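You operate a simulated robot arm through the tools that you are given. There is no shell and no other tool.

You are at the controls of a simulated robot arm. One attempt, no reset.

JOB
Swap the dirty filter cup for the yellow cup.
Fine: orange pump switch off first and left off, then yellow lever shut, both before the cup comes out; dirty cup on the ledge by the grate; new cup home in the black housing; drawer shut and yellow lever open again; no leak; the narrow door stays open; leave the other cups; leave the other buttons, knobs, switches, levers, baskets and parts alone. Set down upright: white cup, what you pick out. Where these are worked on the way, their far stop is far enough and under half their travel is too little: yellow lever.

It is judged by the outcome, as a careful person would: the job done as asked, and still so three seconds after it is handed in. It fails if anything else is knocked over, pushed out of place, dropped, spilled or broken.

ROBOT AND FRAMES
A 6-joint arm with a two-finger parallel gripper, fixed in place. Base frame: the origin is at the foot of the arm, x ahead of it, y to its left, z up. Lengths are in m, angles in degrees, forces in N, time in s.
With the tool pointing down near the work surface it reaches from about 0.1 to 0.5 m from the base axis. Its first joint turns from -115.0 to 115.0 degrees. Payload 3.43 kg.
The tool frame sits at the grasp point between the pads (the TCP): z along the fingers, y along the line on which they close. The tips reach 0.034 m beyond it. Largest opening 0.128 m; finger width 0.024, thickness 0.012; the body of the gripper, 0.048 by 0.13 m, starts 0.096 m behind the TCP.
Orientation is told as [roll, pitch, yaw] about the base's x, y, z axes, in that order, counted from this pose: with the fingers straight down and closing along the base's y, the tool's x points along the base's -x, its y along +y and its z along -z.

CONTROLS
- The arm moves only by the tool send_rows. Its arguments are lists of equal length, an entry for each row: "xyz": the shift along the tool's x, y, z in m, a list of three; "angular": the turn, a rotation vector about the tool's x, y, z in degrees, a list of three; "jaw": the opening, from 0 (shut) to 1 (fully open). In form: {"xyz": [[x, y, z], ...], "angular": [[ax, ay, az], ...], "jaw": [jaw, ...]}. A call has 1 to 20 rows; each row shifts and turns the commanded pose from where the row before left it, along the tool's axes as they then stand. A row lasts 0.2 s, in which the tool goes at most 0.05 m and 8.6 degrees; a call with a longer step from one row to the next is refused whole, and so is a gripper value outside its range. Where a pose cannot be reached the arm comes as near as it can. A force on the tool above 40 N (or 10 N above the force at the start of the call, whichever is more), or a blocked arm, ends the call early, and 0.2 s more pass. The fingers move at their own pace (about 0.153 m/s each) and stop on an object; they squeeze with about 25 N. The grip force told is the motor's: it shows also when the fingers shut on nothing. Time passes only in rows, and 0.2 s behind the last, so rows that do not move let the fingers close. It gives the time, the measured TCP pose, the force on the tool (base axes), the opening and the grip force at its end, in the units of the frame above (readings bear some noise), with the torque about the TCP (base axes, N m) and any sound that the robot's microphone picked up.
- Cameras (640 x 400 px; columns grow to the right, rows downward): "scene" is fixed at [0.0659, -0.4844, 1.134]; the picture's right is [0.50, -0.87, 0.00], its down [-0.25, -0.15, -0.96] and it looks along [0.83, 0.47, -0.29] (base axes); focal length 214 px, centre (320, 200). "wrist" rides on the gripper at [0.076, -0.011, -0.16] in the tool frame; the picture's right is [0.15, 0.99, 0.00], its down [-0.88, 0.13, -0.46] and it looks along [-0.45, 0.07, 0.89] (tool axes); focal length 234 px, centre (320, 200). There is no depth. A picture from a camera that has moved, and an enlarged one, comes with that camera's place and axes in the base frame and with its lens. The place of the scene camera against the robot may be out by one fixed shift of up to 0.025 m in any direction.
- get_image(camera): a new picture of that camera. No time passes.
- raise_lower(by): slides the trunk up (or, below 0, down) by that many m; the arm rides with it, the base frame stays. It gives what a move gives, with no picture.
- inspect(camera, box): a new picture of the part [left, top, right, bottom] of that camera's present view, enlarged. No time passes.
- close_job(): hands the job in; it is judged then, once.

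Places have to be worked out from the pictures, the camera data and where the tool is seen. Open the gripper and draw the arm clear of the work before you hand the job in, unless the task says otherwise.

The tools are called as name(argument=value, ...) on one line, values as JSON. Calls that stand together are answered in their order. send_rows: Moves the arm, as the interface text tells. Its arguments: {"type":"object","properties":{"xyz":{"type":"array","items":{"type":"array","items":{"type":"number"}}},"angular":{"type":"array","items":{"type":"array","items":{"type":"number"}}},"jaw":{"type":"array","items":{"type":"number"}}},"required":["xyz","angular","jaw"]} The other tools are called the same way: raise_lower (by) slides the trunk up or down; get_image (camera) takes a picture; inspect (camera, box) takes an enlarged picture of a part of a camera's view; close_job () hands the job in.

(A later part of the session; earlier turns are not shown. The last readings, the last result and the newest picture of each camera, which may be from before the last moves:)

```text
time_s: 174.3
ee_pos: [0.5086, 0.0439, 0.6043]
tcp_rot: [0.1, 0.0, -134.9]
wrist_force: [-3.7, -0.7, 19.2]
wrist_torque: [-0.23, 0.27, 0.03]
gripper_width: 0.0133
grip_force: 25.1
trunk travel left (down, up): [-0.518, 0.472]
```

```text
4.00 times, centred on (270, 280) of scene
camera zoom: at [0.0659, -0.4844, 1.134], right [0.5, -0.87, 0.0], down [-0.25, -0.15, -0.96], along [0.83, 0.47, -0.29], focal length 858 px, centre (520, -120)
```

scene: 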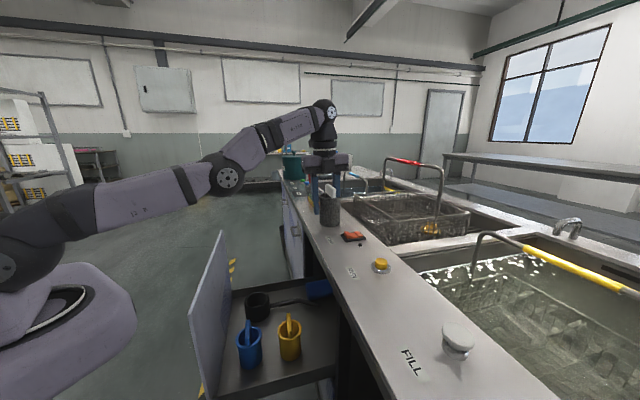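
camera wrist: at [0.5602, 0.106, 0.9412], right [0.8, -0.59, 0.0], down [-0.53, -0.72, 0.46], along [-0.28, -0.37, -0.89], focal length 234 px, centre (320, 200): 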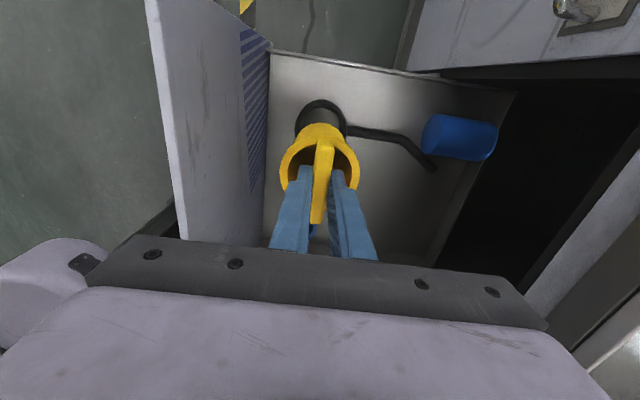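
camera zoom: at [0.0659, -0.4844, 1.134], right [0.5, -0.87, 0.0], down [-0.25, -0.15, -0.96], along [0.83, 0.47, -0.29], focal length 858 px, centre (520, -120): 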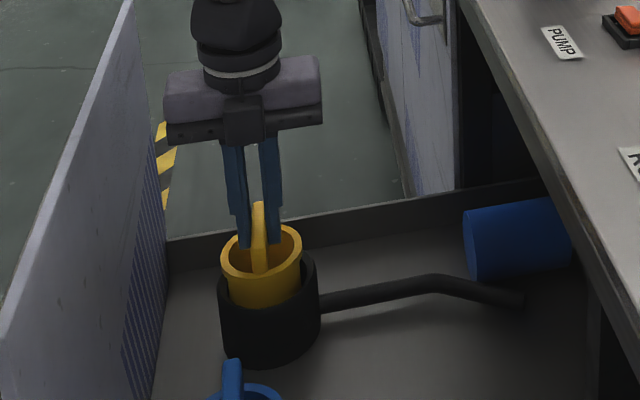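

Contact at z≈0.604 with 19 N – near the seated height (0.601). I release the fin and use the fingertips on the rim, as a gauge and to press it fully home (white cup's rim contact was at TCP z≈0.598).

send_rows(xyz=[[0, 0, 0], [0, 0, 0], [0, 0, 0]], angular=[[0, 0, 0], [0, 0, 0], [0, 0, 0]], jaw=[0.35, 0.35, 0.35])

inspect(camera="scene", box=[220, 230, 320, 330])

inspect(camera="wrist", box=[240, 70, 420, 240])

```text
time_s: 175.1
ee_pos: [0.5091, 0.043, 0.6013]
tcp_rot: [-0.2, -0.1, -135.0]
wrist_force: [-0.1, 0.4, 0.6]
wrist_torque: [-0.02, 0.05, -0.02]
gripper_width: 0.045
grip_force: 0.1
trunk travel left (down, up): [-0.518, 0.472]
```

```text
4.00 times, centred on (270, 280) of scene
camera zoom: at [0.0659, -0.4844, 1.134], right [0.5, -0.87, 0.0], down [-0.25, -0.15, -0.96], along [0.83, 0.47, -0.29], focal length 858 px, centre (520, -120)
```

zoom: 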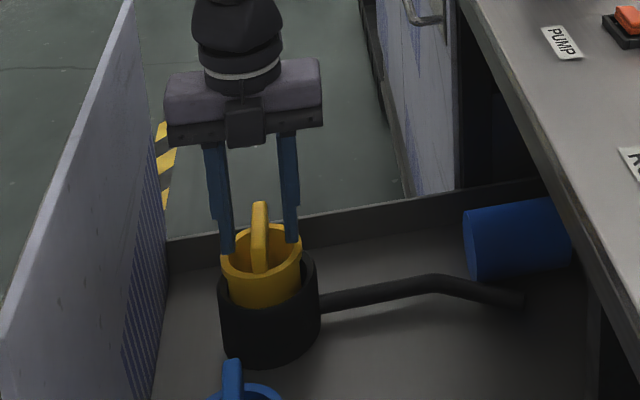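

```text
2.35 times, centred on (330, 155) of wrist
camera zoom: at [0.5586, 0.1054, 0.7614], right [0.8, -0.59, 0.0], down [-0.53, -0.72, 0.46], along [-0.28, -0.37, -0.89], focal length 551 px, centre (296, 306)
```

zoom: 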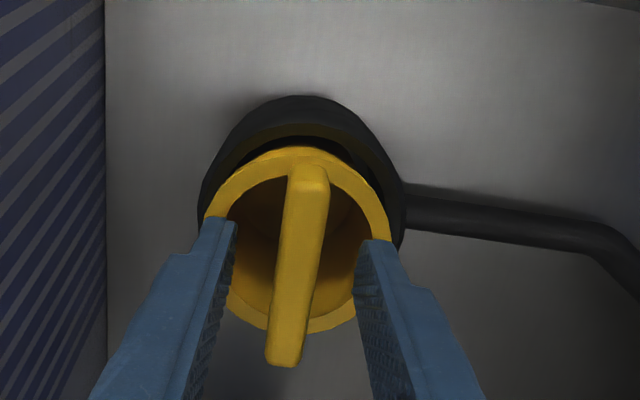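

send_rows(xyz=[[0, 0, 0.002], [0, 0, 0.002], [0, 0, 0]], angular=[[0, 0, 0], [0, 0, 0], [0, 0, 0]], jaw=[0.35, 0.35, 0.35])

```text
time_s: 175.9
ee_pos: [0.5101, 0.0439, 0.5977]
tcp_rot: [-0.2, -0.2, -134.9]
wrist_force: [0.1, 0.3, -0.6]
wrist_torque: [0.02, 0.03, -0.01]
gripper_width: 0.0446
grip_force: 0.2
trunk travel left (down, up): [-0.518, 0.472]
```

send_rows(xyz=[[0, 0, 0.002], [0, 0, 0.002], [0, 0, 0]], angular=[[0, 0, 0], [0, 0, 0], [0, 0, 0]], jaw=[0.35, 0.35, 0.35])

inspect(camera="wrist", box=[240, 70, 420, 240])

inspect(camera="scene", box=[240, 260, 310, 320])

```text
time_s: 176.7
ee_pos: [0.5116, 0.0426, 0.598]
tcp_rot: [0.2, 0.0, -134.9]
wrist_force: [-1.8, -2.1, 33.9]
wrist_torque: [0.09, 0.21, 0.05]
gripper_width: 0.0447
grip_force: 0.0
trunk travel left (down, up): [-0.518, 0.472]
```

```text
2.35 times, centred on (330, 155) of wrist
camera zoom: at [0.5583, 0.1049, 0.757], right [0.8, -0.59, 0.0], down [-0.53, -0.72, 0.45], along [-0.27, -0.37, -0.89], focal length 551 px, centre (296, 306)
```

zoom: 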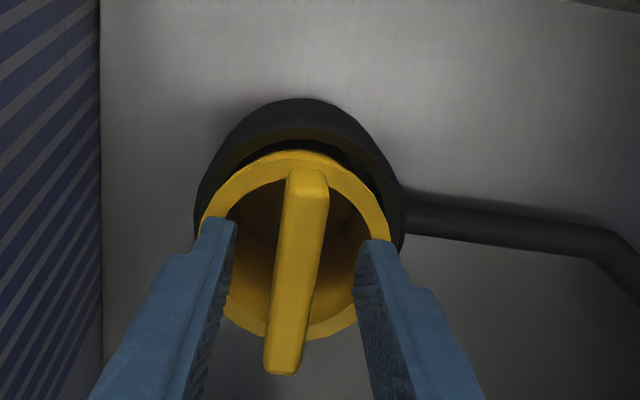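

```text
6.67 times, centred on (275, 290) of scene
camera zoom: at [0.0659, -0.4844, 1.134], right [0.5, -0.87, 0.0], down [-0.25, -0.15, -0.96], along [0.83, 0.47, -0.29], focal length 1430 px, centre (620, -400)
```

zoom: 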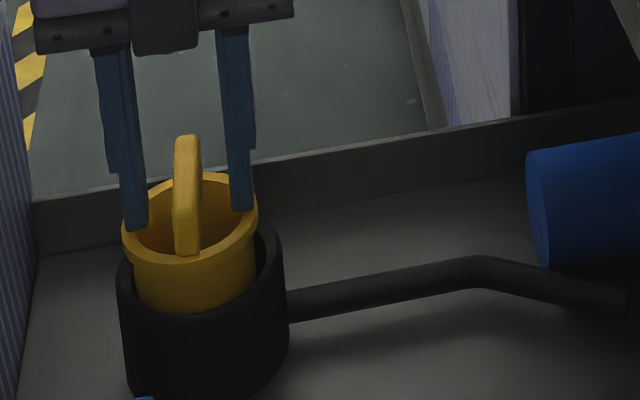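

Rim contact occurs at TCP z=0.598 – exactly the same as the white cup had – and the picture matches the white cup's seated look, so the yellow cup is home. I lift off slowly.

send_rows(xyz=[[0, 0, -0.005], [0, 0, -0.01], [0, 0, -0.02], [0, 0, -0.03], [0, 0, -0.03], [0, 0, -0.03], [0, 0, 0]], angular=[[0, 0, 0], [0, 0, 0], [0, 0, 0], [0, 0, 0], [0, 0, 0], [0, 0, 0], [0, 0, 0]], jaw=[0.35, 0.35, 0.35, 0.35, 0.35, 0.35, 0.35])

inspect(camera="wrist", box=[200, 40, 440, 240])

inspect(camera="scene", box=[240, 260, 310, 320])

```text
time_s: 178.3
ee_pos: [0.5129, 0.0431, 0.7225]
tcp_rot: [-0.1, -0.2, -134.9]
wrist_force: [0.2, 1.5, 1.2]
wrist_torque: [0.04, -0.02, 0.01]
gripper_width: 0.045
grip_force: 0.1
trunk travel left (down, up): [-0.518, 0.472]
```

```text
2.00 times, centred on (320, 140) of wrist
camera zoom: at [0.5611, 0.1056, 0.8817], right [0.8, -0.59, 0.0], down [-0.53, -0.72, 0.46], along [-0.28, -0.37, -0.89], focal length 468 px, centre (320, 320)
```

zoom: 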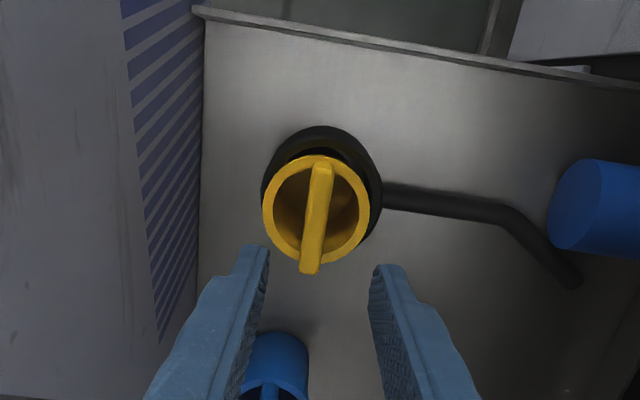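

```text
6.67 times, centred on (275, 290) of scene
camera zoom: at [0.0659, -0.4844, 1.134], right [0.5, -0.87, 0.0], down [-0.25, -0.15, -0.96], along [0.83, 0.47, -0.29], focal length 1430 px, centre (620, -400)
```

zoom: 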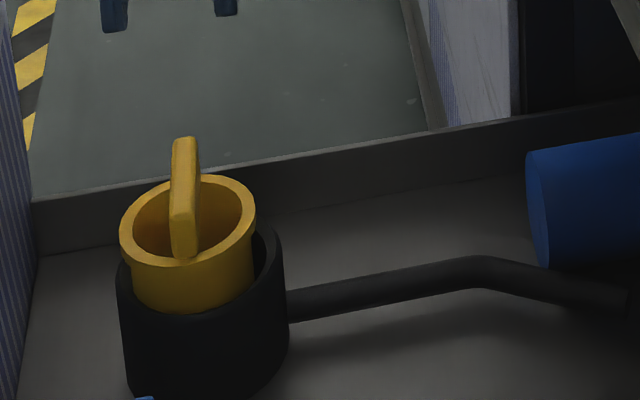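

The yellow cup stays seated upright in the housing. Next, close the drawer: I raise clear of the front panel before moving over to the handle.

raise_lower(by=0.22)

get_image(camera="scene")

```text
time_s: 180.6
ee_pos: [0.5131, 0.042, 0.9428]
tcp_rot: [-0.3, -0.2, -134.9]
wrist_force: [0.0, 0.2, 0.1]
wrist_torque: [-0.01, 0.01, -0.02]
gripper_width: 0.0446
grip_force: 0.1
trunk travel left (down, up): [-0.738, 0.252]
```

```text
taken
```

scene: 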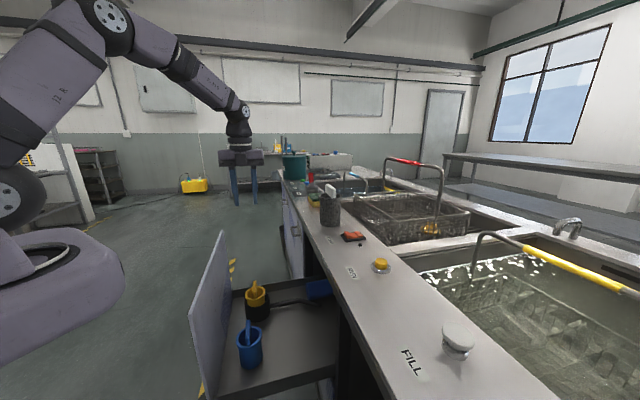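

I move over the handle (u≈0.27, d≈0.18) at z≈0.94.

send_rows(xyz=[[-0.0205, -0.0255, 0], [-0.0205, -0.0255, 0], [-0.0205, -0.0255, 0], [-0.0205, -0.0255, 0], [-0.0205, -0.0255, 0], [-0.0205, -0.0255, 0], [0, 0, 0]], angular=[[0, 0, 0], [0, 0, 0], [0, 0, 0], [0, 0, 0], [0, 0, 0], [0, 0, 0], [0, 0, 0]], jaw=[0.25, 0.25, 0.25, 0.25, 0.25, 0.25, 0.25])

get_image(camera="wrist")

```text
time_s: 182.2
ee_pos: [0.3156, 0.0636, 0.9427]
tcp_rot: [-0.2, -0.2, -134.9]
wrist_force: [0.1, -0.9, 0.5]
wrist_torque: [0.04, -0.02, -0.02]
gripper_width: 0.032
grip_force: 0.1
trunk travel left (down, up): [-0.738, 0.252]
```

```text
taken
camera wrist: at [0.364, 0.1257, 1.1023], right [0.8, -0.59, 0.0], down [-0.53, -0.72, 0.46], along [-0.28, -0.37, -0.89], focal length 234 px, centre (320, 200)
```

wrist: 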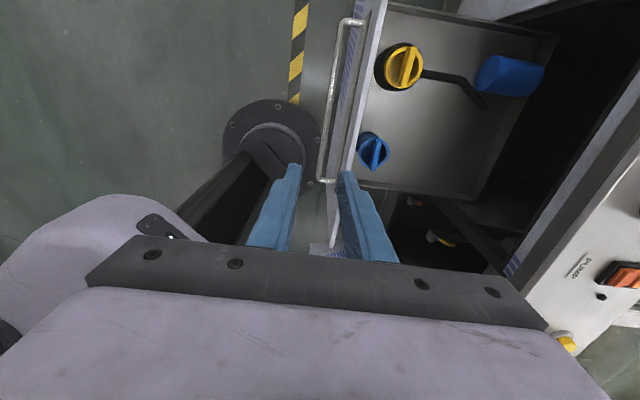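

The bar is about 2.4 cm farther out (d≈0.202) than my fingers. I correct, lower by 0.18 m, and check.

send_rows(xyz=[[0, 0.024, 0], [0, 0, 0]], angular=[[0, 0, 0], [0, 0, 0]], jaw=[0.25, 0.25])

raise_lower(by=-0.12)

get_image(camera="wrist")

```text
time_s: 182.8
ee_pos: [0.3332, 0.0462, 0.9419]
tcp_rot: [-0.1, -0.1, -134.9]
wrist_force: [0.9, 0.4, 0.3]
wrist_torque: [-0.01, 0.02, 0.01]
gripper_width: 0.0316
grip_force: 0.1
trunk travel left (down, up): [-0.738, 0.252]
```

```text
time_s: 184.3
ee_pos: [0.3348, 0.046, 0.8233]
tcp_rot: [-0.2, -0.3, -134.8]
wrist_force: [-0.4, -0.3, -0.4]
wrist_torque: [-0.01, 0.01, 0.04]
gripper_width: 0.0322
grip_force: 0.0
trunk travel left (down, up): [-0.618, 0.372]
```

```text
taken
camera wrist: at [0.3817, 0.1083, 0.9825], right [0.8, -0.59, 0.0], down [-0.53, -0.72, 0.46], along [-0.28, -0.37, -0.89], focal length 234 px, centre (320, 200)
```

wrist: 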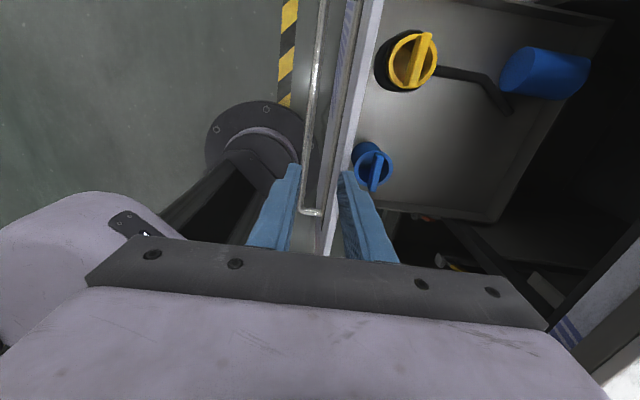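

Bar is now ~8 mm to the near side. I correct that before going lower.

send_rows(xyz=[[0, -0.008, 0], [0, 0, 0]], angular=[[0, 0, 0], [0, 0, 0]], jaw=[0.25, 0.25])

raise_lower(by=-0.06)

get_image(camera="wrist")

inspect(camera="scene", box=[120, 170, 340, 340])

```text
time_s: 184.9
ee_pos: [0.3269, 0.051, 0.8234]
tcp_rot: [-0.1, -0.2, -134.8]
wrist_force: [0.0, 0.1, -0.2]
wrist_torque: [-0.01, 0.03, 0.01]
gripper_width: 0.032
grip_force: 0.2
trunk travel left (down, up): [-0.618, 0.372]
```

```text
time_s: 185.4
ee_pos: [0.3278, 0.0505, 0.8147]
tcp_rot: [0.1, -0.2, -134.9]
wrist_force: [-4.3, -0.7, 10.1]
wrist_torque: [-0.13, -0.07, -0.1]
gripper_width: 0.0308
grip_force: 0.1
trunk travel left (down, up): [-0.605, 0.385]
stopped: the force on the tool passed its limit at 62 N (the readings are from after the stop); the commanded pose is now the measured one
```

```text
taken
camera wrist: at [0.3758, 0.1128, 0.9728], right [0.8, -0.59, 0.0], down [-0.53, -0.71, 0.46], along [-0.27, -0.37, -0.89], focal length 234 px, centre (320, 200)
```

wrist: 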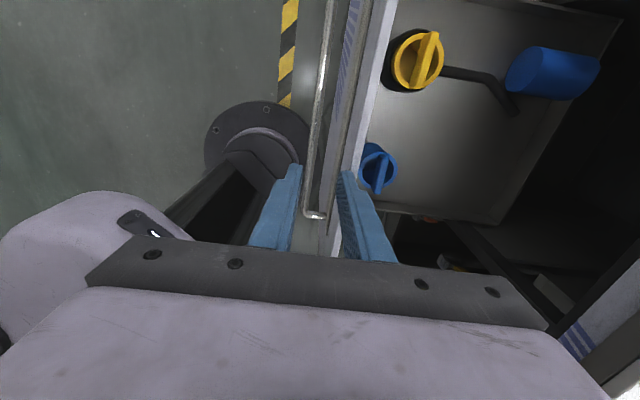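

```text
2.35 times, centred on (230, 255) of scene
camera zoom: at [0.0659, -0.4844, 1.134], right [0.5, -0.87, 0.0], down [-0.25, -0.15, -0.96], along [0.83, 0.47, -0.29], focal length 505 px, centre (532, 71)
```

zoom: 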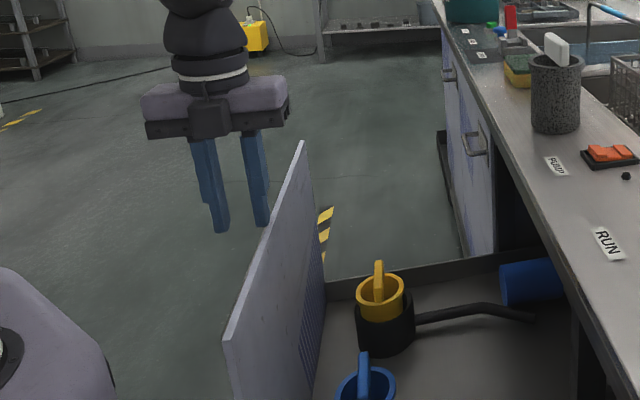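

The far finger touched the drawer panel's top edge (z≈0.78): the gap behind the bar is too tight to straddle. I'll instead push with closed fingers from the robot side. I lift, step back and close the jaws.

send_rows(xyz=[[0, 0, -0.015], [0, 0, -0.015], [0, -0.016, 0], [0, -0.016, 0], [0, 0, 0], [0, 0, 0]], angular=[[0, 0, 0], [0, 0, 0], [0, 0, 0], [0, 0, 0], [0, 0, 0], [0, 0, 0]], jaw=[0.25, 0.25, 0.25, 0, 0, 0])

get_image(camera="wrist")

```text
time_s: 186.8
ee_pos: [0.3079, 0.0745, 0.8433]
tcp_rot: [0.1, -0.1, -135.0]
wrist_force: [0.5, -0.3, -0.3]
wrist_torque: [0.0, -0.03, 0.05]
gripper_width: 0.0
grip_force: 25.2
trunk travel left (down, up): [-0.605, 0.385]
```

```text
taken
camera wrist: at [0.3548, 0.1369, 1.0025], right [0.8, -0.59, 0.0], down [-0.53, -0.71, 0.46], along [-0.27, -0.37, -0.89], focal length 234 px, centre (320, 200)
```

wrist: 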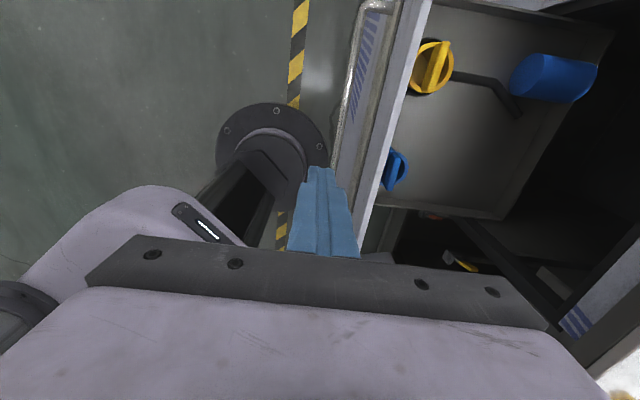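

I step back another 1.2 cm for clearance and lower to handle height.

send_rows(xyz=[[0, -0.012, 0], [0, 0, 0]], angular=[[0, 0, 0], [0, 0, 0]], jaw=[0, 0])

raise_lower(by=-0.125)

get_image(camera="wrist")

get_image(camera="scene")

```text
time_s: 187.4
ee_pos: [0.2978, 0.082, 0.8435]
tcp_rot: [0.1, -0.2, -134.9]
wrist_force: [0.0, -0.4, 0.2]
wrist_torque: [-0.01, 0.0, -0.02]
gripper_width: 0.0
grip_force: 24.6
trunk travel left (down, up): [-0.605, 0.385]
```

```text
time_s: 188.9
ee_pos: [0.298, 0.0818, 0.7185]
tcp_rot: [0.2, -0.1, -135.0]
wrist_force: [0.3, -0.4, 0.3]
wrist_torque: [-0.01, 0.0, -0.02]
gripper_width: 0.0
grip_force: 25.2
trunk travel left (down, up): [-0.48, 0.51]
```

```text
taken
camera wrist: at [0.3461, 0.1451, 0.8771], right [0.8, -0.59, 0.0], down [-0.53, -0.71, 0.46], along [-0.27, -0.37, -0.89], focal length 234 px, centre (320, 200)
```

wrist: 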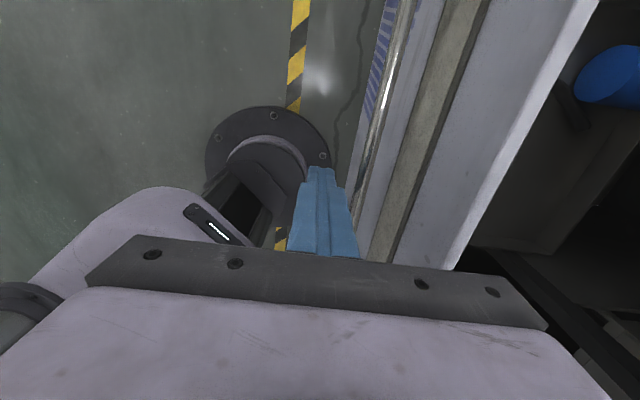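

```text
taken
```

scene: 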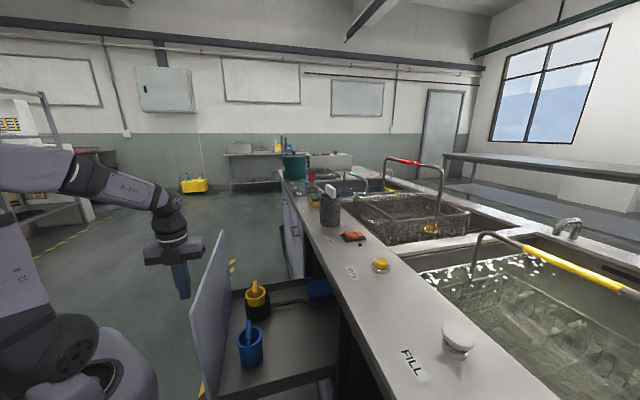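

The closed fingers are on the robot side of the bar. I push the drawer in slowly.

send_rows(xyz=[[0, 0.006, 0], [0, 0.008, 0], [0, 0.01, 0], [0, 0.01, 0], [0, 0.01, 0], [0, 0.01, 0], [0, 0.01, 0], [0, 0.01, 0], [0, 0.01, 0], [0, 0.01, 0], [0, 0.01, 0], [0, 0.008, 0], [0, 0.004, 0], [0, 0, 0]], angular=[[0, 0, 0], [0, 0, 0], [0, 0, 0], [0, 0, 0], [0, 0, 0], [0, 0, 0], [0, 0, 0], [0, 0, 0], [0, 0, 0], [0, 0, 0], [0, 0, 0], [0, 0, 0], [0, 0, 0], [0, 0, 0]], jaw=[0, 0, 0, 0, 0, 0, 0, 0, 0, 0, 0, 0, 0, 0])

get_image(camera="wrist")

get_image(camera="scene")

```text
time_s: 191.9
ee_pos: [0.3808, -0.0001, 0.7195]
tcp_rot: [0.1, -0.1, -135.0]
wrist_force: [-2.0, -0.1, -0.1]
wrist_torque: [-0.02, 0.01, -0.03]
gripper_width: 0.0001
grip_force: 25.2
trunk travel left (down, up): [-0.48, 0.51]
```

```text
taken
camera wrist: at [0.4289, 0.0623, 0.8783], right [0.8, -0.59, 0.0], down [-0.53, -0.71, 0.46], along [-0.27, -0.37, -0.89], focal length 234 px, centre (320, 200)
```

wrist: 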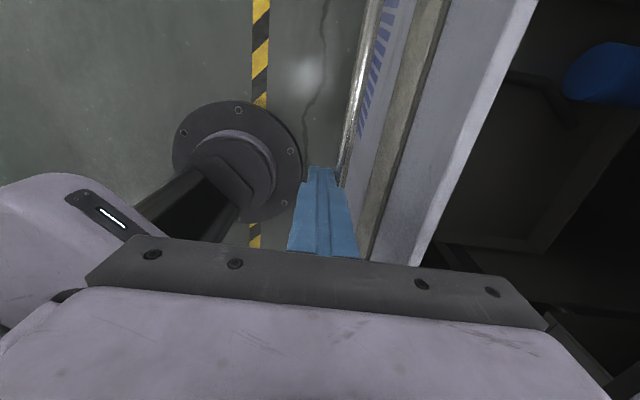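

```text
taken
```

scene: 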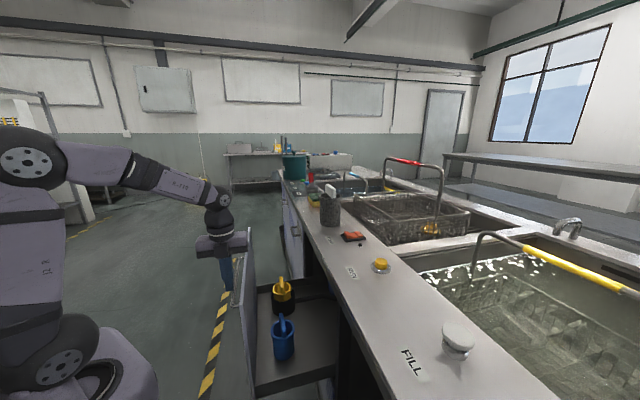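

The drawer glides in well and the cups stay upright. I keep pushing.

send_rows(xyz=[[0, 0.006, 0], [0, 0.009, 0], [0, 0.01, 0], [0, 0.01, 0], [0, 0.01, 0], [0, 0.01, 0], [0, 0.01, 0], [0, 0.01, 0], [0, 0.01, 0], [0, 0.01, 0], [0, 0.008, 0], [0, 0.004, 0], [0, 0, 0]], angular=[[0, 0, 0], [0, 0, 0], [0, 0, 0], [0, 0, 0], [0, 0, 0], [0, 0, 0], [0, 0, 0], [0, 0, 0], [0, 0, 0], [0, 0, 0], [0, 0, 0], [0, 0, 0], [0, 0, 0]], jaw=[0, 0, 0, 0, 0, 0, 0, 0, 0, 0, 0, 0, 0])

get_image(camera="wrist")

inspect(camera="scene", box=[200, 180, 380, 380])

```text
time_s: 194.7
ee_pos: [0.4566, -0.0748, 0.7194]
tcp_rot: [0.1, -0.2, -135.0]
wrist_force: [-0.5, 1.1, 0.8]
wrist_torque: [0.04, 0.01, 0.02]
gripper_width: 0.0
grip_force: 25.0
trunk travel left (down, up): [-0.48, 0.51]
```

```text
taken
camera wrist: at [0.504, -0.0128, 0.8782], right [0.8, -0.59, 0.0], down [-0.53, -0.71, 0.46], along [-0.27, -0.37, -0.89], focal length 234 px, centre (320, 200)
```

wrist: 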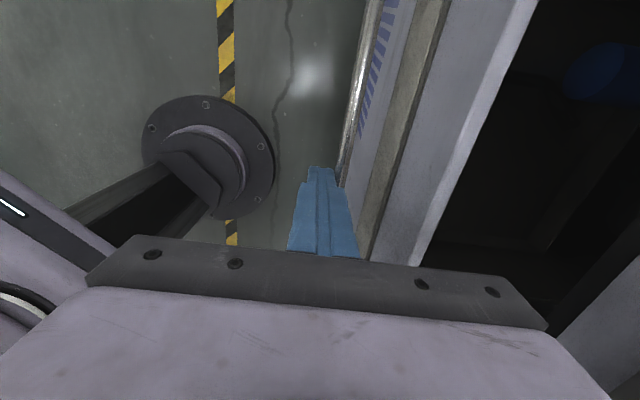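

```text
2.00 times, centred on (290, 280) of scene
camera zoom: at [0.0659, -0.4844, 1.134], right [0.5, -0.87, 0.0], down [-0.25, -0.15, -0.96], along [0.83, 0.47, -0.29], focal length 429 px, centre (380, 40)
```

zoom: 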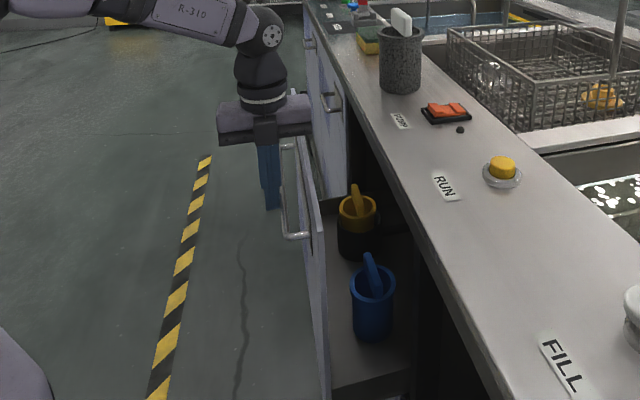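

Bar is at d≈0.393 now. I push 3.5 cm more while the gripper body still clears the counter, then back off and pitch the tool for the last stretch.

send_rows(xyz=[[0, 0.006, 0], [0, 0.009, 0], [0, 0.01, 0], [0, 0.007, 0], [0, 0.003, 0], [0, 0, 0], [0, -0.02, 0], [0, -0.03, 0], [0, 0, 0]], angular=[[0, 0, 0], [0, 0, 0], [0, 0, 0], [0, 0, 0], [0, 0, 0], [0, 0, 0], [0, 0, 0], [0, 0, 0], [0, 0, 0]], jaw=[0, 0, 0, 0, 0, 0, 0, 0, 0])

```text
time_s: 196.7
ee_pos: [0.4464, -0.0646, 0.7173]
tcp_rot: [0.0, -0.2, -134.8]
wrist_force: [-0.2, -0.3, -0.7]
wrist_torque: [0.01, 0.0, 0.02]
gripper_width: 0.0
grip_force: 25.4
trunk travel left (down, up): [-0.48, 0.51]
```

Now I pitch the tool forward 45° about the TCP, keeping clear of the bar.

send_rows(xyz=[[0, 0, 0], [0, 0, 0], [0, 0, 0], [0, 0, 0], [0, 0, 0], [0, 0, 0], [0, 0, 0]], angular=[[-7.5, 0, 0], [-7.5, 0, 0], [-7.5, 0, 0], [-7.5, 0, 0], [-7.5, 0, 0], [-7.5, 0, 0], [0, 0, 0]], jaw=[0, 0, 0, 0, 0, 0, 0])

get_image(camera="scene")

get_image(camera="wrist")

```text
time_s: 198.3
ee_pos: [0.4508, -0.1153, 0.7912]
tcp_rot: [43.7, -0.2, -134.3]
wrist_force: [-0.3, 0.0, 0.2]
wrist_torque: [0.02, -0.01, 0.02]
gripper_width: 0.0
grip_force: 24.8
out of reach, approached as far as the arm can: row 5, 6
trunk travel left (down, up): [-0.48, 0.51]
```

```text
taken
```

scene: 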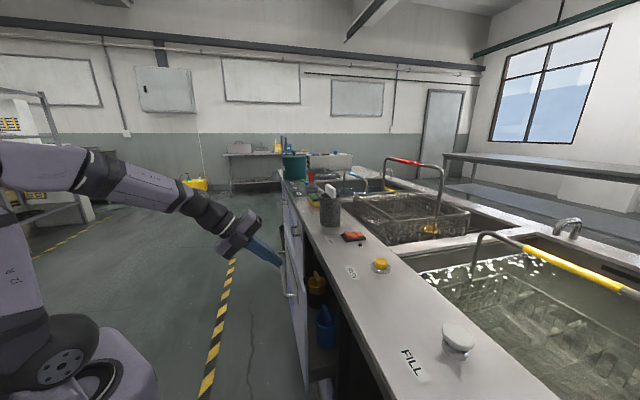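

```text
taken
camera wrist: at [0.4209, 0.0227, 0.899], right [0.62, -0.39, 0.68], down [-0.77, -0.48, 0.42], along [0.16, -0.79, -0.6], focal length 234 px, centre (320, 200)
```

wrist: 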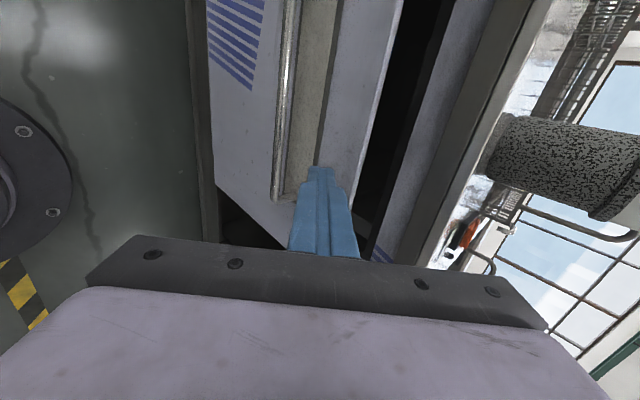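

The tool ended at d≈0.40, z≈0.79, u≈0.24, pitched 44°. To keep the wide gripper body away from the counter edge I roll it 90° (closing axis along u) before pushing.

send_rows(xyz=[[0, 0, 0], [0, 0, 0], [0, 0, 0], [0, 0, 0], [0, 0, 0], [0, 0, 0], [0, 0, 0], [0, 0, 0], [0, 0, 0], [0, 0, 0], [0, 0, 0], [0, 0, 0], [0, 0, 0]], angular=[[0, 0, -7.5], [0, 0, -7.5], [0, 0, -7.5], [0, 0, -7.5], [0, 0, -7.5], [0, 0, -7.5], [0, 0, -7.5], [0, 0, -7.5], [0, 0, -7.5], [0, 0, -7.5], [0, 0, -7.5], [0, 0, -7.5], [0, 0, 0]], jaw=[0, 0, 0, 0, 0, 0, 0, 0, 0, 0, 0, 0, 0])

get_image(camera="wrist")

```text
time_s: 201.1
ee_pos: [0.4496, -0.1148, 0.7921]
tcp_rot: [-0.4, -45.1, -44.6]
wrist_force: [-0.2, -0.2, 0.2]
wrist_torque: [0.01, 0.0, 0.02]
gripper_width: 0.0
grip_force: 25.5
trunk travel left (down, up): [-0.48, 0.51]
```

```text
taken
camera wrist: at [0.3264, -0.0043, 0.8508], right [0.62, 0.77, -0.11], down [0.31, -0.12, 0.94], along [0.72, -0.62, -0.31], focal length 234 px, centre (320, 200)
```

wrist: 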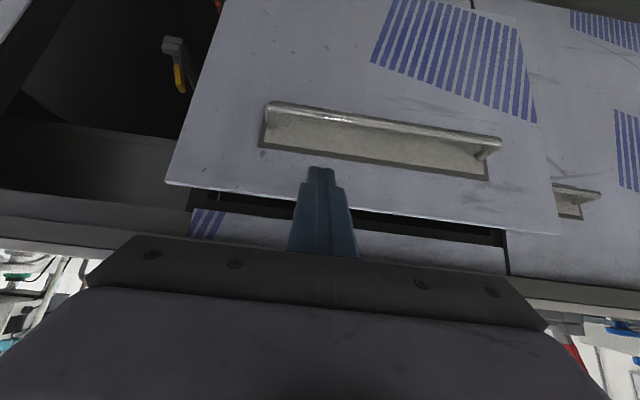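

The tip sits above the handle plate, slightly too close to the panel's top edge. I lower 3 cm and then push inward in 1 cm steps.

raise_lower(by=-0.03)

send_rows(xyz=[[-0.005, 0, 0.005], [-0.0071, 0, 0.0071], [-0.0071, 0, 0.0071], [-0.0071, 0, 0.0071], [-0.0071, 0, 0.0071], [-0.0071, 0, 0.0071], [0, 0, 0]], angular=[[0, 0, 0], [0, 0, 0], [0, 0, 0], [0, 0, 0], [0, 0, 0], [0, 0, 0], [0, 0, 0]], jaw=[0, 0, 0, 0, 0, 0, 0])

get_image(camera="wrist")

inspect(camera="scene", box=[200, 180, 380, 380])

```text
time_s: 201.9
ee_pos: [0.4493, -0.1142, 0.7629]
tcp_rot: [-0.1, -45.1, -44.9]
wrist_force: [0.4, -0.1, -0.2]
wrist_torque: [-0.03, 0.0, -0.01]
gripper_width: 0.0001
grip_force: 24.7
trunk travel left (down, up): [-0.45, 0.54]
```

```text
time_s: 203.5
ee_pos: [0.4923, -0.1564, 0.7631]
tcp_rot: [-0.2, -45.2, -44.8]
wrist_force: [-0.9, -0.7, 0.4]
wrist_torque: [0.0, 0.01, -0.01]
gripper_width: 0.0
grip_force: 24.7
trunk travel left (down, up): [-0.45, 0.54]
```

```text
taken
camera wrist: at [0.3679, -0.0456, 0.821], right [0.63, 0.77, -0.11], down [0.3, -0.12, 0.95], along [0.72, -0.62, -0.31], focal length 234 px, centre (320, 200)
```

wrist: 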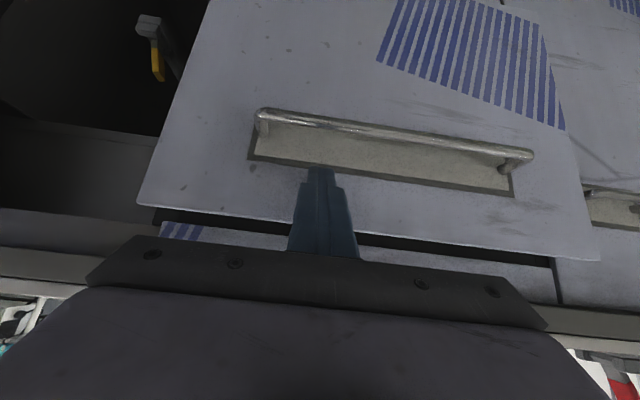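

```text
2.00 times, centred on (290, 280) of scene
camera zoom: at [0.0659, -0.4844, 1.134], right [0.5, -0.87, 0.0], down [-0.25, -0.15, -0.96], along [0.83, 0.47, -0.29], focal length 429 px, centre (380, 40)
```

zoom: 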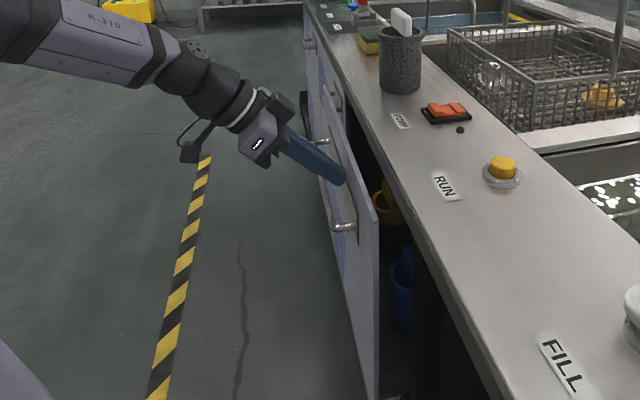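

The drawer is moving with the tip; about 5 cm left. I continue pushing until the force shows it's shut.

send_rows(xyz=[[-0.005, 0, 0.005], [-0.0065, 0, 0.0065], [-0.0065, 0, 0.0065], [-0.0065, 0, 0.0065], [-0.005, 0, 0.005], [0, 0, 0]], angular=[[0, 0, 0], [0, 0, 0], [0, 0, 0], [0, 0, 0], [0, 0, 0], [0, 0, 0]], jaw=[0, 0, 0, 0, 0, 0])

get_image(camera="wrist")

inspect(camera="scene", box=[240, 200, 380, 340])

```text
time_s: 204.9
ee_pos: [0.5215, -0.1845, 0.7625]
tcp_rot: [-0.2, -45.0, -44.8]
wrist_force: [0.0, -0.4, -0.5]
wrist_torque: [0.0, 0.03, 0.0]
gripper_width: 0.0001
grip_force: 25.7
trunk travel left (down, up): [-0.45, 0.54]
```

```text
taken
camera wrist: at [0.3975, -0.0741, 0.8211], right [0.62, 0.77, -0.11], down [0.31, -0.12, 0.95], along [0.72, -0.62, -0.31], focal length 234 px, centre (320, 200)
```

wrist: 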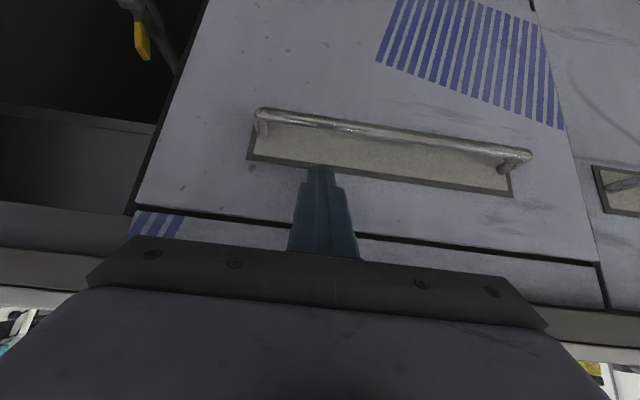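

```text
2.86 times, centred on (310, 270) of scene
camera zoom: at [0.0659, -0.4844, 1.134], right [0.5, -0.87, 0.0], down [-0.25, -0.15, -0.96], along [0.83, 0.47, -0.29], focal length 613 px, centre (349, 0)
```

zoom: 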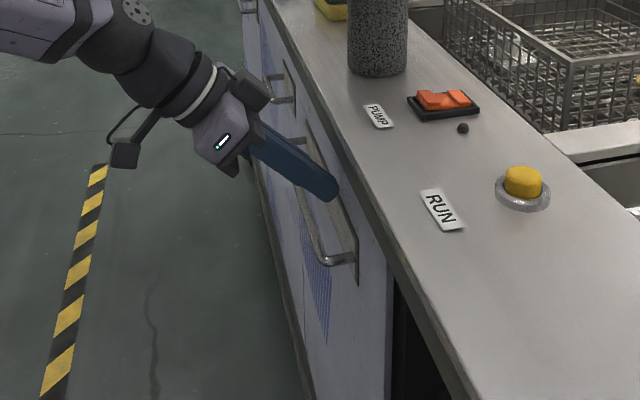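

Nearly shut. I push the last bit in 4 mm steps until it meets the stop.

send_rows(xyz=[[-0.0028, 0, 0.0028], [-0.0028, 0, 0.0028], [-0.0028, 0, 0.0028], [-0.0028, 0, 0.0028], [-0.0028, 0, 0.0028], [0, 0, 0]], angular=[[0, 0, 0], [0, 0, 0], [0, 0, 0], [0, 0, 0], [0, 0, 0], [0, 0, 0]], jaw=[0, 0, 0, 0, 0, 0])

get_image(camera="wrist")

inspect(camera="scene", box=[260, 200, 360, 340])

```text
time_s: 205.7
ee_pos: [0.5254, -0.1878, 0.761]
tcp_rot: [-0.2, -44.7, -44.9]
wrist_force: [-17.8, 16.7, 6.3]
wrist_torque: [0.17, 0.07, -0.01]
gripper_width: 0.0003
grip_force: 24.7
trunk travel left (down, up): [-0.45, 0.54]
stopped in row 4: the force on the tool passed its limit at 45 N (the readings are from after the stop); the commanded pose is now the measured one
```

```text
taken
camera wrist: at [0.4019, -0.0781, 0.8208], right [0.63, 0.77, -0.1], down [0.31, -0.12, 0.94], along [0.72, -0.62, -0.32], focal length 234 px, centre (320, 200)
```

wrist: 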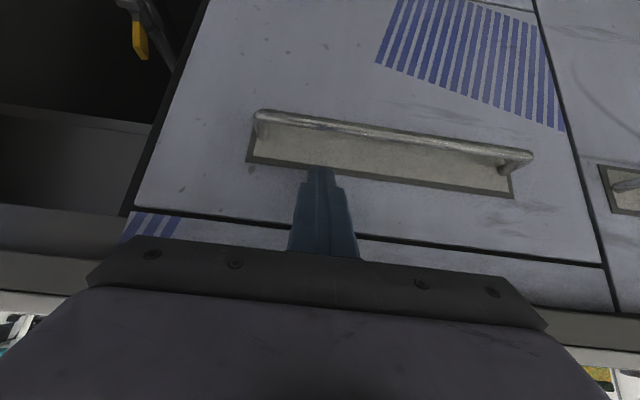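

```text
2.86 times, centred on (310, 270) of scene
camera zoom: at [0.0659, -0.4844, 1.134], right [0.5, -0.87, 0.0], down [-0.25, -0.15, -0.96], along [0.83, 0.47, -0.29], focal length 613 px, centre (349, 0)
```

zoom: 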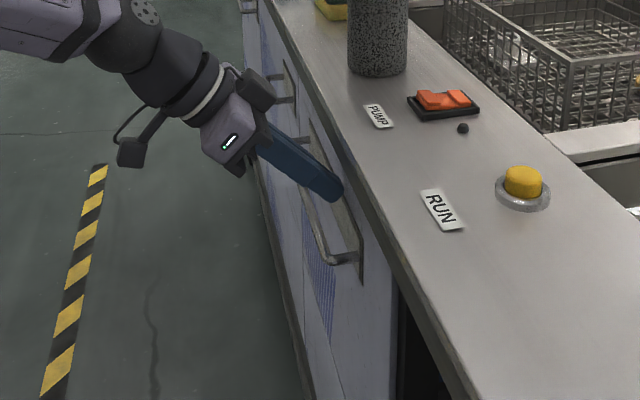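

The drawer is shut against its stop and flush with its neighbours. I back away from it, then head for the bay to reopen the yellow lever.

send_rows(xyz=[[0.01, 0, -0.01], [0.02, 0, -0.02], [0.02, 0, -0.02], [0, 0, 0]], angular=[[0, 0, 0], [0, 0, 0], [0, 0, 0], [0, 0, 0]], jaw=[0, 0, 0, 0])

get_image(camera="wrist")

get_image(camera="scene")

```text
time_s: 206.7
ee_pos: [0.4783, -0.1402, 0.7591]
tcp_rot: [-0.3, -44.6, -44.9]
wrist_force: [-0.5, 0.0, -0.1]
wrist_torque: [0.02, -0.01, 0.01]
gripper_width: 0.0
grip_force: 24.9
trunk travel left (down, up): [-0.45, 0.54]
```

```text
taken
camera wrist: at [0.3546, -0.0304, 0.8188], right [0.63, 0.77, -0.11], down [0.31, -0.12, 0.94], along [0.72, -0.62, -0.32], focal length 234 px, centre (320, 200)
```

wrist: 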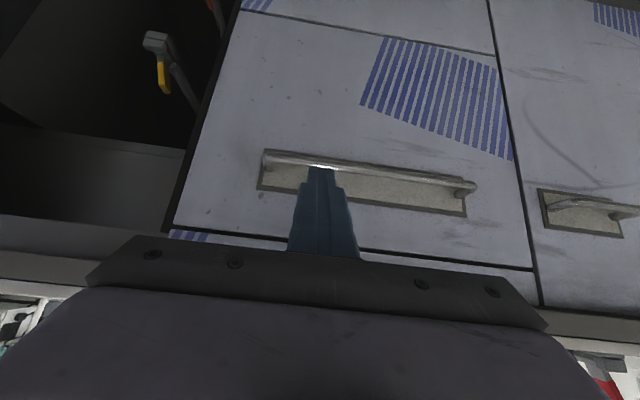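

```text
taken
```

scene: 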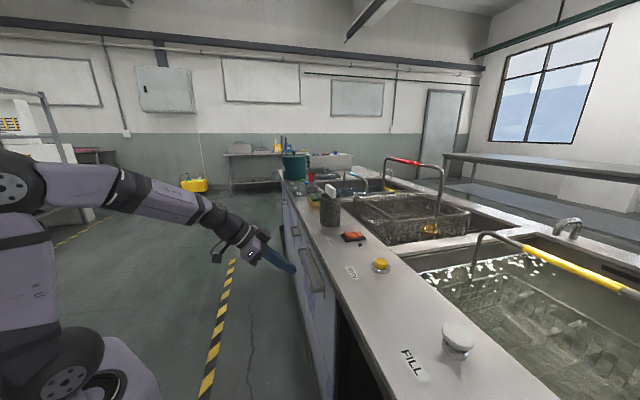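

Drawer is fully shut. I slide right to be in front of the bay (u≈-0.043).

send_rows(xyz=[[0, -0.04, 0], [0, -0.04, 0], [0, -0.04, 0], [0, -0.04, 0], [0, -0.04, 0], [0, -0.04, 0], [0, -0.042, 0], [0, 0, 0]], angular=[[0, 0, 0], [0, 0, 0], [0, 0, 0], [0, 0, 0], [0, 0, 0], [0, 0, 0], [0, 0, 0], [0, 0, 0]], jaw=[0.47, 0.47, 0.47, 0.47, 0.47, 0.47, 0.47, 0.47])

```text
time_s: 208.5
ee_pos: [0.2772, -0.3386, 0.7633]
tcp_rot: [-0.2, -44.6, -45.0]
wrist_force: [0.0, 0.2, 0.1]
wrist_torque: [-0.01, 0.01, 0.0]
gripper_width: 0.0602
grip_force: 0.0
out of reach, approached as far as the arm can: row 4
trunk travel left (down, up): [-0.45, 0.54]
```

In place. I lower to z≈0.61.

raise_lower(by=-0.155)

get_image(camera="wrist")

```text
time_s: 210.3
ee_pos: [0.2781, -0.3388, 0.6088]
tcp_rot: [-0.2, -44.6, -44.9]
wrist_force: [0.6, -0.4, 1.2]
wrist_torque: [0.01, 0.0, 0.02]
gripper_width: 0.0601
grip_force: 0.0
trunk travel left (down, up): [-0.295, 0.695]
```

```text
taken
camera wrist: at [0.1546, -0.2282, 0.6682], right [0.63, 0.77, -0.11], down [0.31, -0.12, 0.94], along [0.72, -0.62, -0.32], focal length 234 px, centre (320, 200)
```

wrist: 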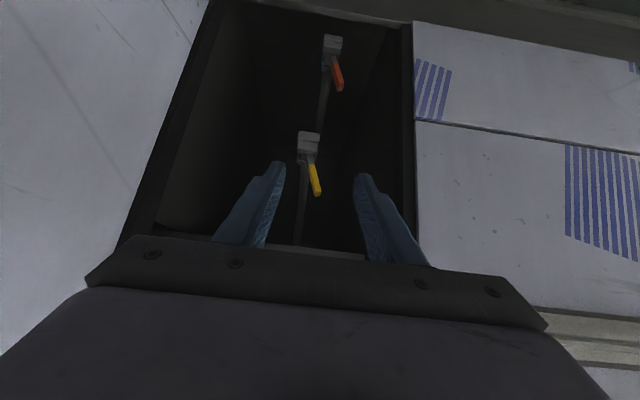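

The yellow lever (leaning left = shut) lies between the open fingers. I advance to d≈0.53 and pitch to 60°.

send_rows(xyz=[[-0.0224, 0, 0.0224], [-0.0224, 0, 0.0224], [-0.0224, 0, 0.0224], [0, 0, 0], [0, 0, 0], [0, 0, 0]], angular=[[0, 0, 0], [0, 0, 0], [0, 0, 0], [0, -7.7, 0], [0, -7.7, 0], [0, 0, 0]], jaw=[0.47, 0.47, 0.47, 0.47, 0.47, 0.47])

get_image(camera="wrist")

```text
time_s: 211.7
ee_pos: [0.3513, -0.4014, 0.6056]
tcp_rot: [1.8, -54.6, -44.8]
wrist_force: [0.6, -0.9, -0.5]
wrist_torque: [0.02, 0.03, 0.02]
gripper_width: 0.0601
grip_force: 0.0
out of reach, approached as far as the arm can: row 5
trunk travel left (down, up): [-0.295, 0.695]
```

```text
taken
camera wrist: at [0.2186, -0.2895, 0.6359], right [0.62, 0.78, -0.1], down [0.18, -0.01, 0.98], along [0.76, -0.63, -0.15], focal length 234 px, centre (320, 200)
```

wrist: 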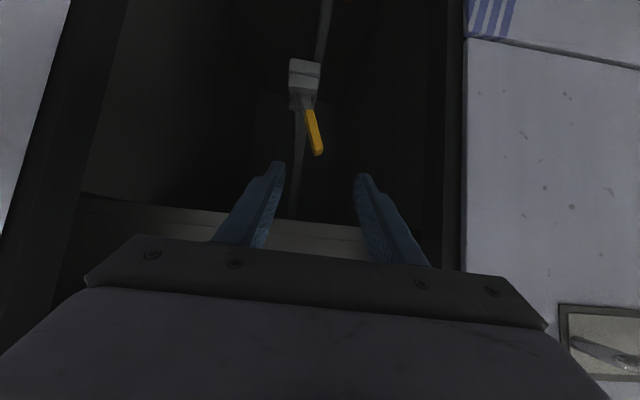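

Pitch is limited to 55° here, which is fine. I lower to lever height, still in front of it.

send_rows(xyz=[[0.0251, -0.0035, 0.0178], [0.0251, -0.0035, 0.0178], [0, 0, 0]], angular=[[0, 0, 0], [0, 0, 0], [0, 0, 0]], jaw=[0.47, 0.47, 0.47])

get_image(camera="wrist")

```text
time_s: 212.5
ee_pos: [0.3475, -0.4055, 0.5429]
tcp_rot: [1.8, -54.6, -45.1]
wrist_force: [-0.4, -0.2, 0.5]
wrist_torque: [0.0, -0.01, 0.0]
gripper_width: 0.0603
grip_force: 0.0
trunk travel left (down, up): [-0.295, 0.695]
```

```text
taken
camera wrist: at [0.2146, -0.2938, 0.5734], right [0.62, 0.78, -0.1], down [0.18, -0.01, 0.98], along [0.76, -0.63, -0.15], focal length 234 px, centre (320, 200)
```

wrist: 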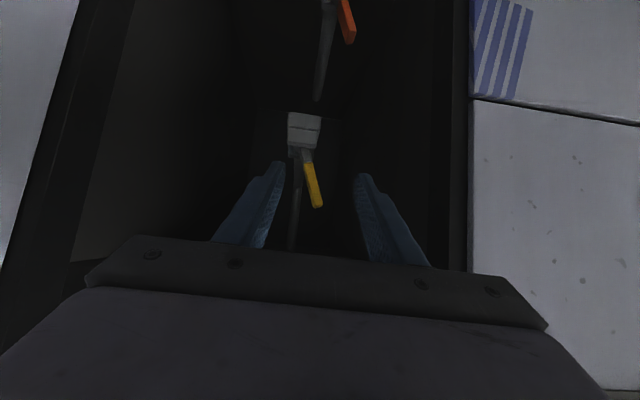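

The lever (tip u≈-0.033) is centred between the fingers' paths. I advance to bring the fingers either side of it.

send_rows(xyz=[[-0.0186, 0, 0.0262], [-0.0186, 0, 0.0262], [0, 0, 0]], angular=[[0, 0, 0], [0, 0, 0], [0, 0, 0]], jaw=[0.47, 0.47, 0.47])

get_image(camera="wrist")

```text
time_s: 213.3
ee_pos: [0.3929, -0.4469, 0.5433]
tcp_rot: [1.9, -54.6, -45.0]
wrist_force: [0.1, -0.4, -0.3]
wrist_torque: [0.04, -0.01, 0.01]
gripper_width: 0.0601
grip_force: 0.1
trunk travel left (down, up): [-0.295, 0.695]
```

```text
taken
camera wrist: at [0.2605, -0.3359, 0.5731], right [0.62, 0.78, -0.1], down [0.18, -0.01, 0.98], along [0.76, -0.63, -0.15], focal length 234 px, centre (320, 200)
```

wrist: 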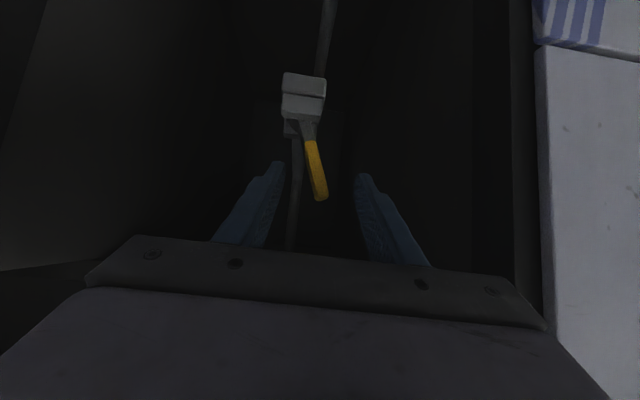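

Fingers are beside the lever. I push right (-u) with the left finger, in small steps with the force guard.

send_rows(xyz=[[0, -0.01, 0], [0, -0.01, 0], [0, -0.01, 0], [0, -0.01, 0], [0, 0, 0]], angular=[[0, 0, 0], [0, 0, 0], [0, 0, 0], [0, 0, 0], [0, 0, 0]], jaw=[0.47, 0.47, 0.47, 0.47, 0.47])

get_image(camera="wrist")

```text
time_s: 214.5
ee_pos: [0.3654, -0.4766, 0.5423]
tcp_rot: [1.9, -54.6, -45.0]
wrist_force: [-0.4, -0.3, 1.2]
wrist_torque: [-0.06, -0.02, 0.03]
gripper_width: 0.0602
grip_force: 0.1
trunk travel left (down, up): [-0.295, 0.695]
```

```text
taken
camera wrist: at [0.2337, -0.365, 0.5729], right [0.62, 0.78, -0.1], down [0.18, -0.01, 0.98], along [0.76, -0.63, -0.15], focal length 234 px, centre (320, 200)
```

wrist: 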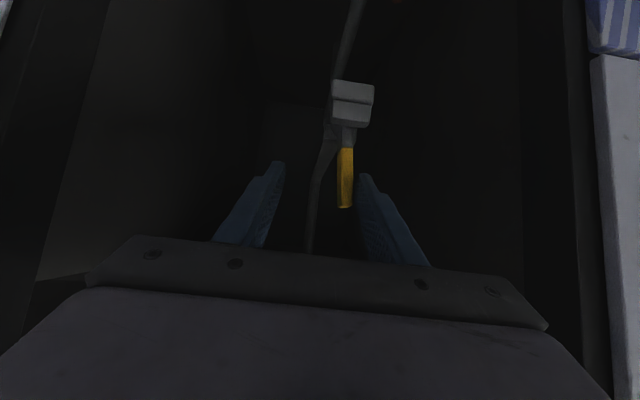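

The lever has swung to about vertical. I continue to the far stop.

send_rows(xyz=[[0, -0.008, 0], [0, -0.008, 0], [0, -0.008, 0], [0, -0.008, 0], [0, -0.006, 0], [0, 0, 0]], angular=[[0, 0, 0], [0, 0, 0], [0, 0, 0], [0, 0, 0], [0, 0, 0], [0, 0, 0]], jaw=[0.47, 0.47, 0.47, 0.47, 0.47, 0.47])

get_image(camera="wrist")

```text
time_s: 215.9
ee_pos: [0.3457, -0.5015, 0.5444]
tcp_rot: [2.2, -54.6, -44.7]
wrist_force: [16.2, 20.6, 0.2]
wrist_torque: [0.57, -0.45, 0.64]
gripper_width: 0.0754
grip_force: 13.9
trunk travel left (down, up): [-0.295, 0.695]
```

```text
taken
camera wrist: at [0.2111, -0.3914, 0.5737], right [0.61, 0.79, -0.1], down [0.17, -0.01, 0.98], along [0.77, -0.62, -0.14], focal length 234 px, centre (320, 200)
```

wrist: 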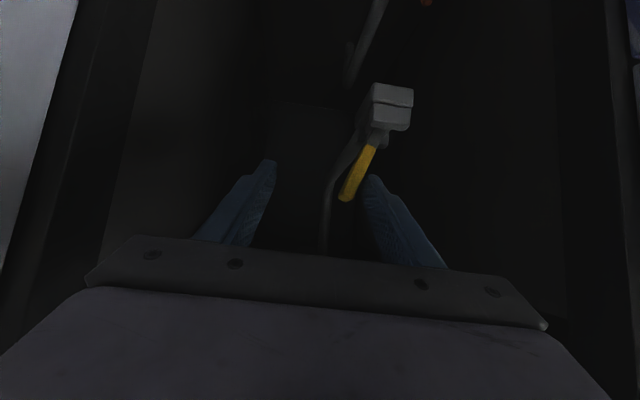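

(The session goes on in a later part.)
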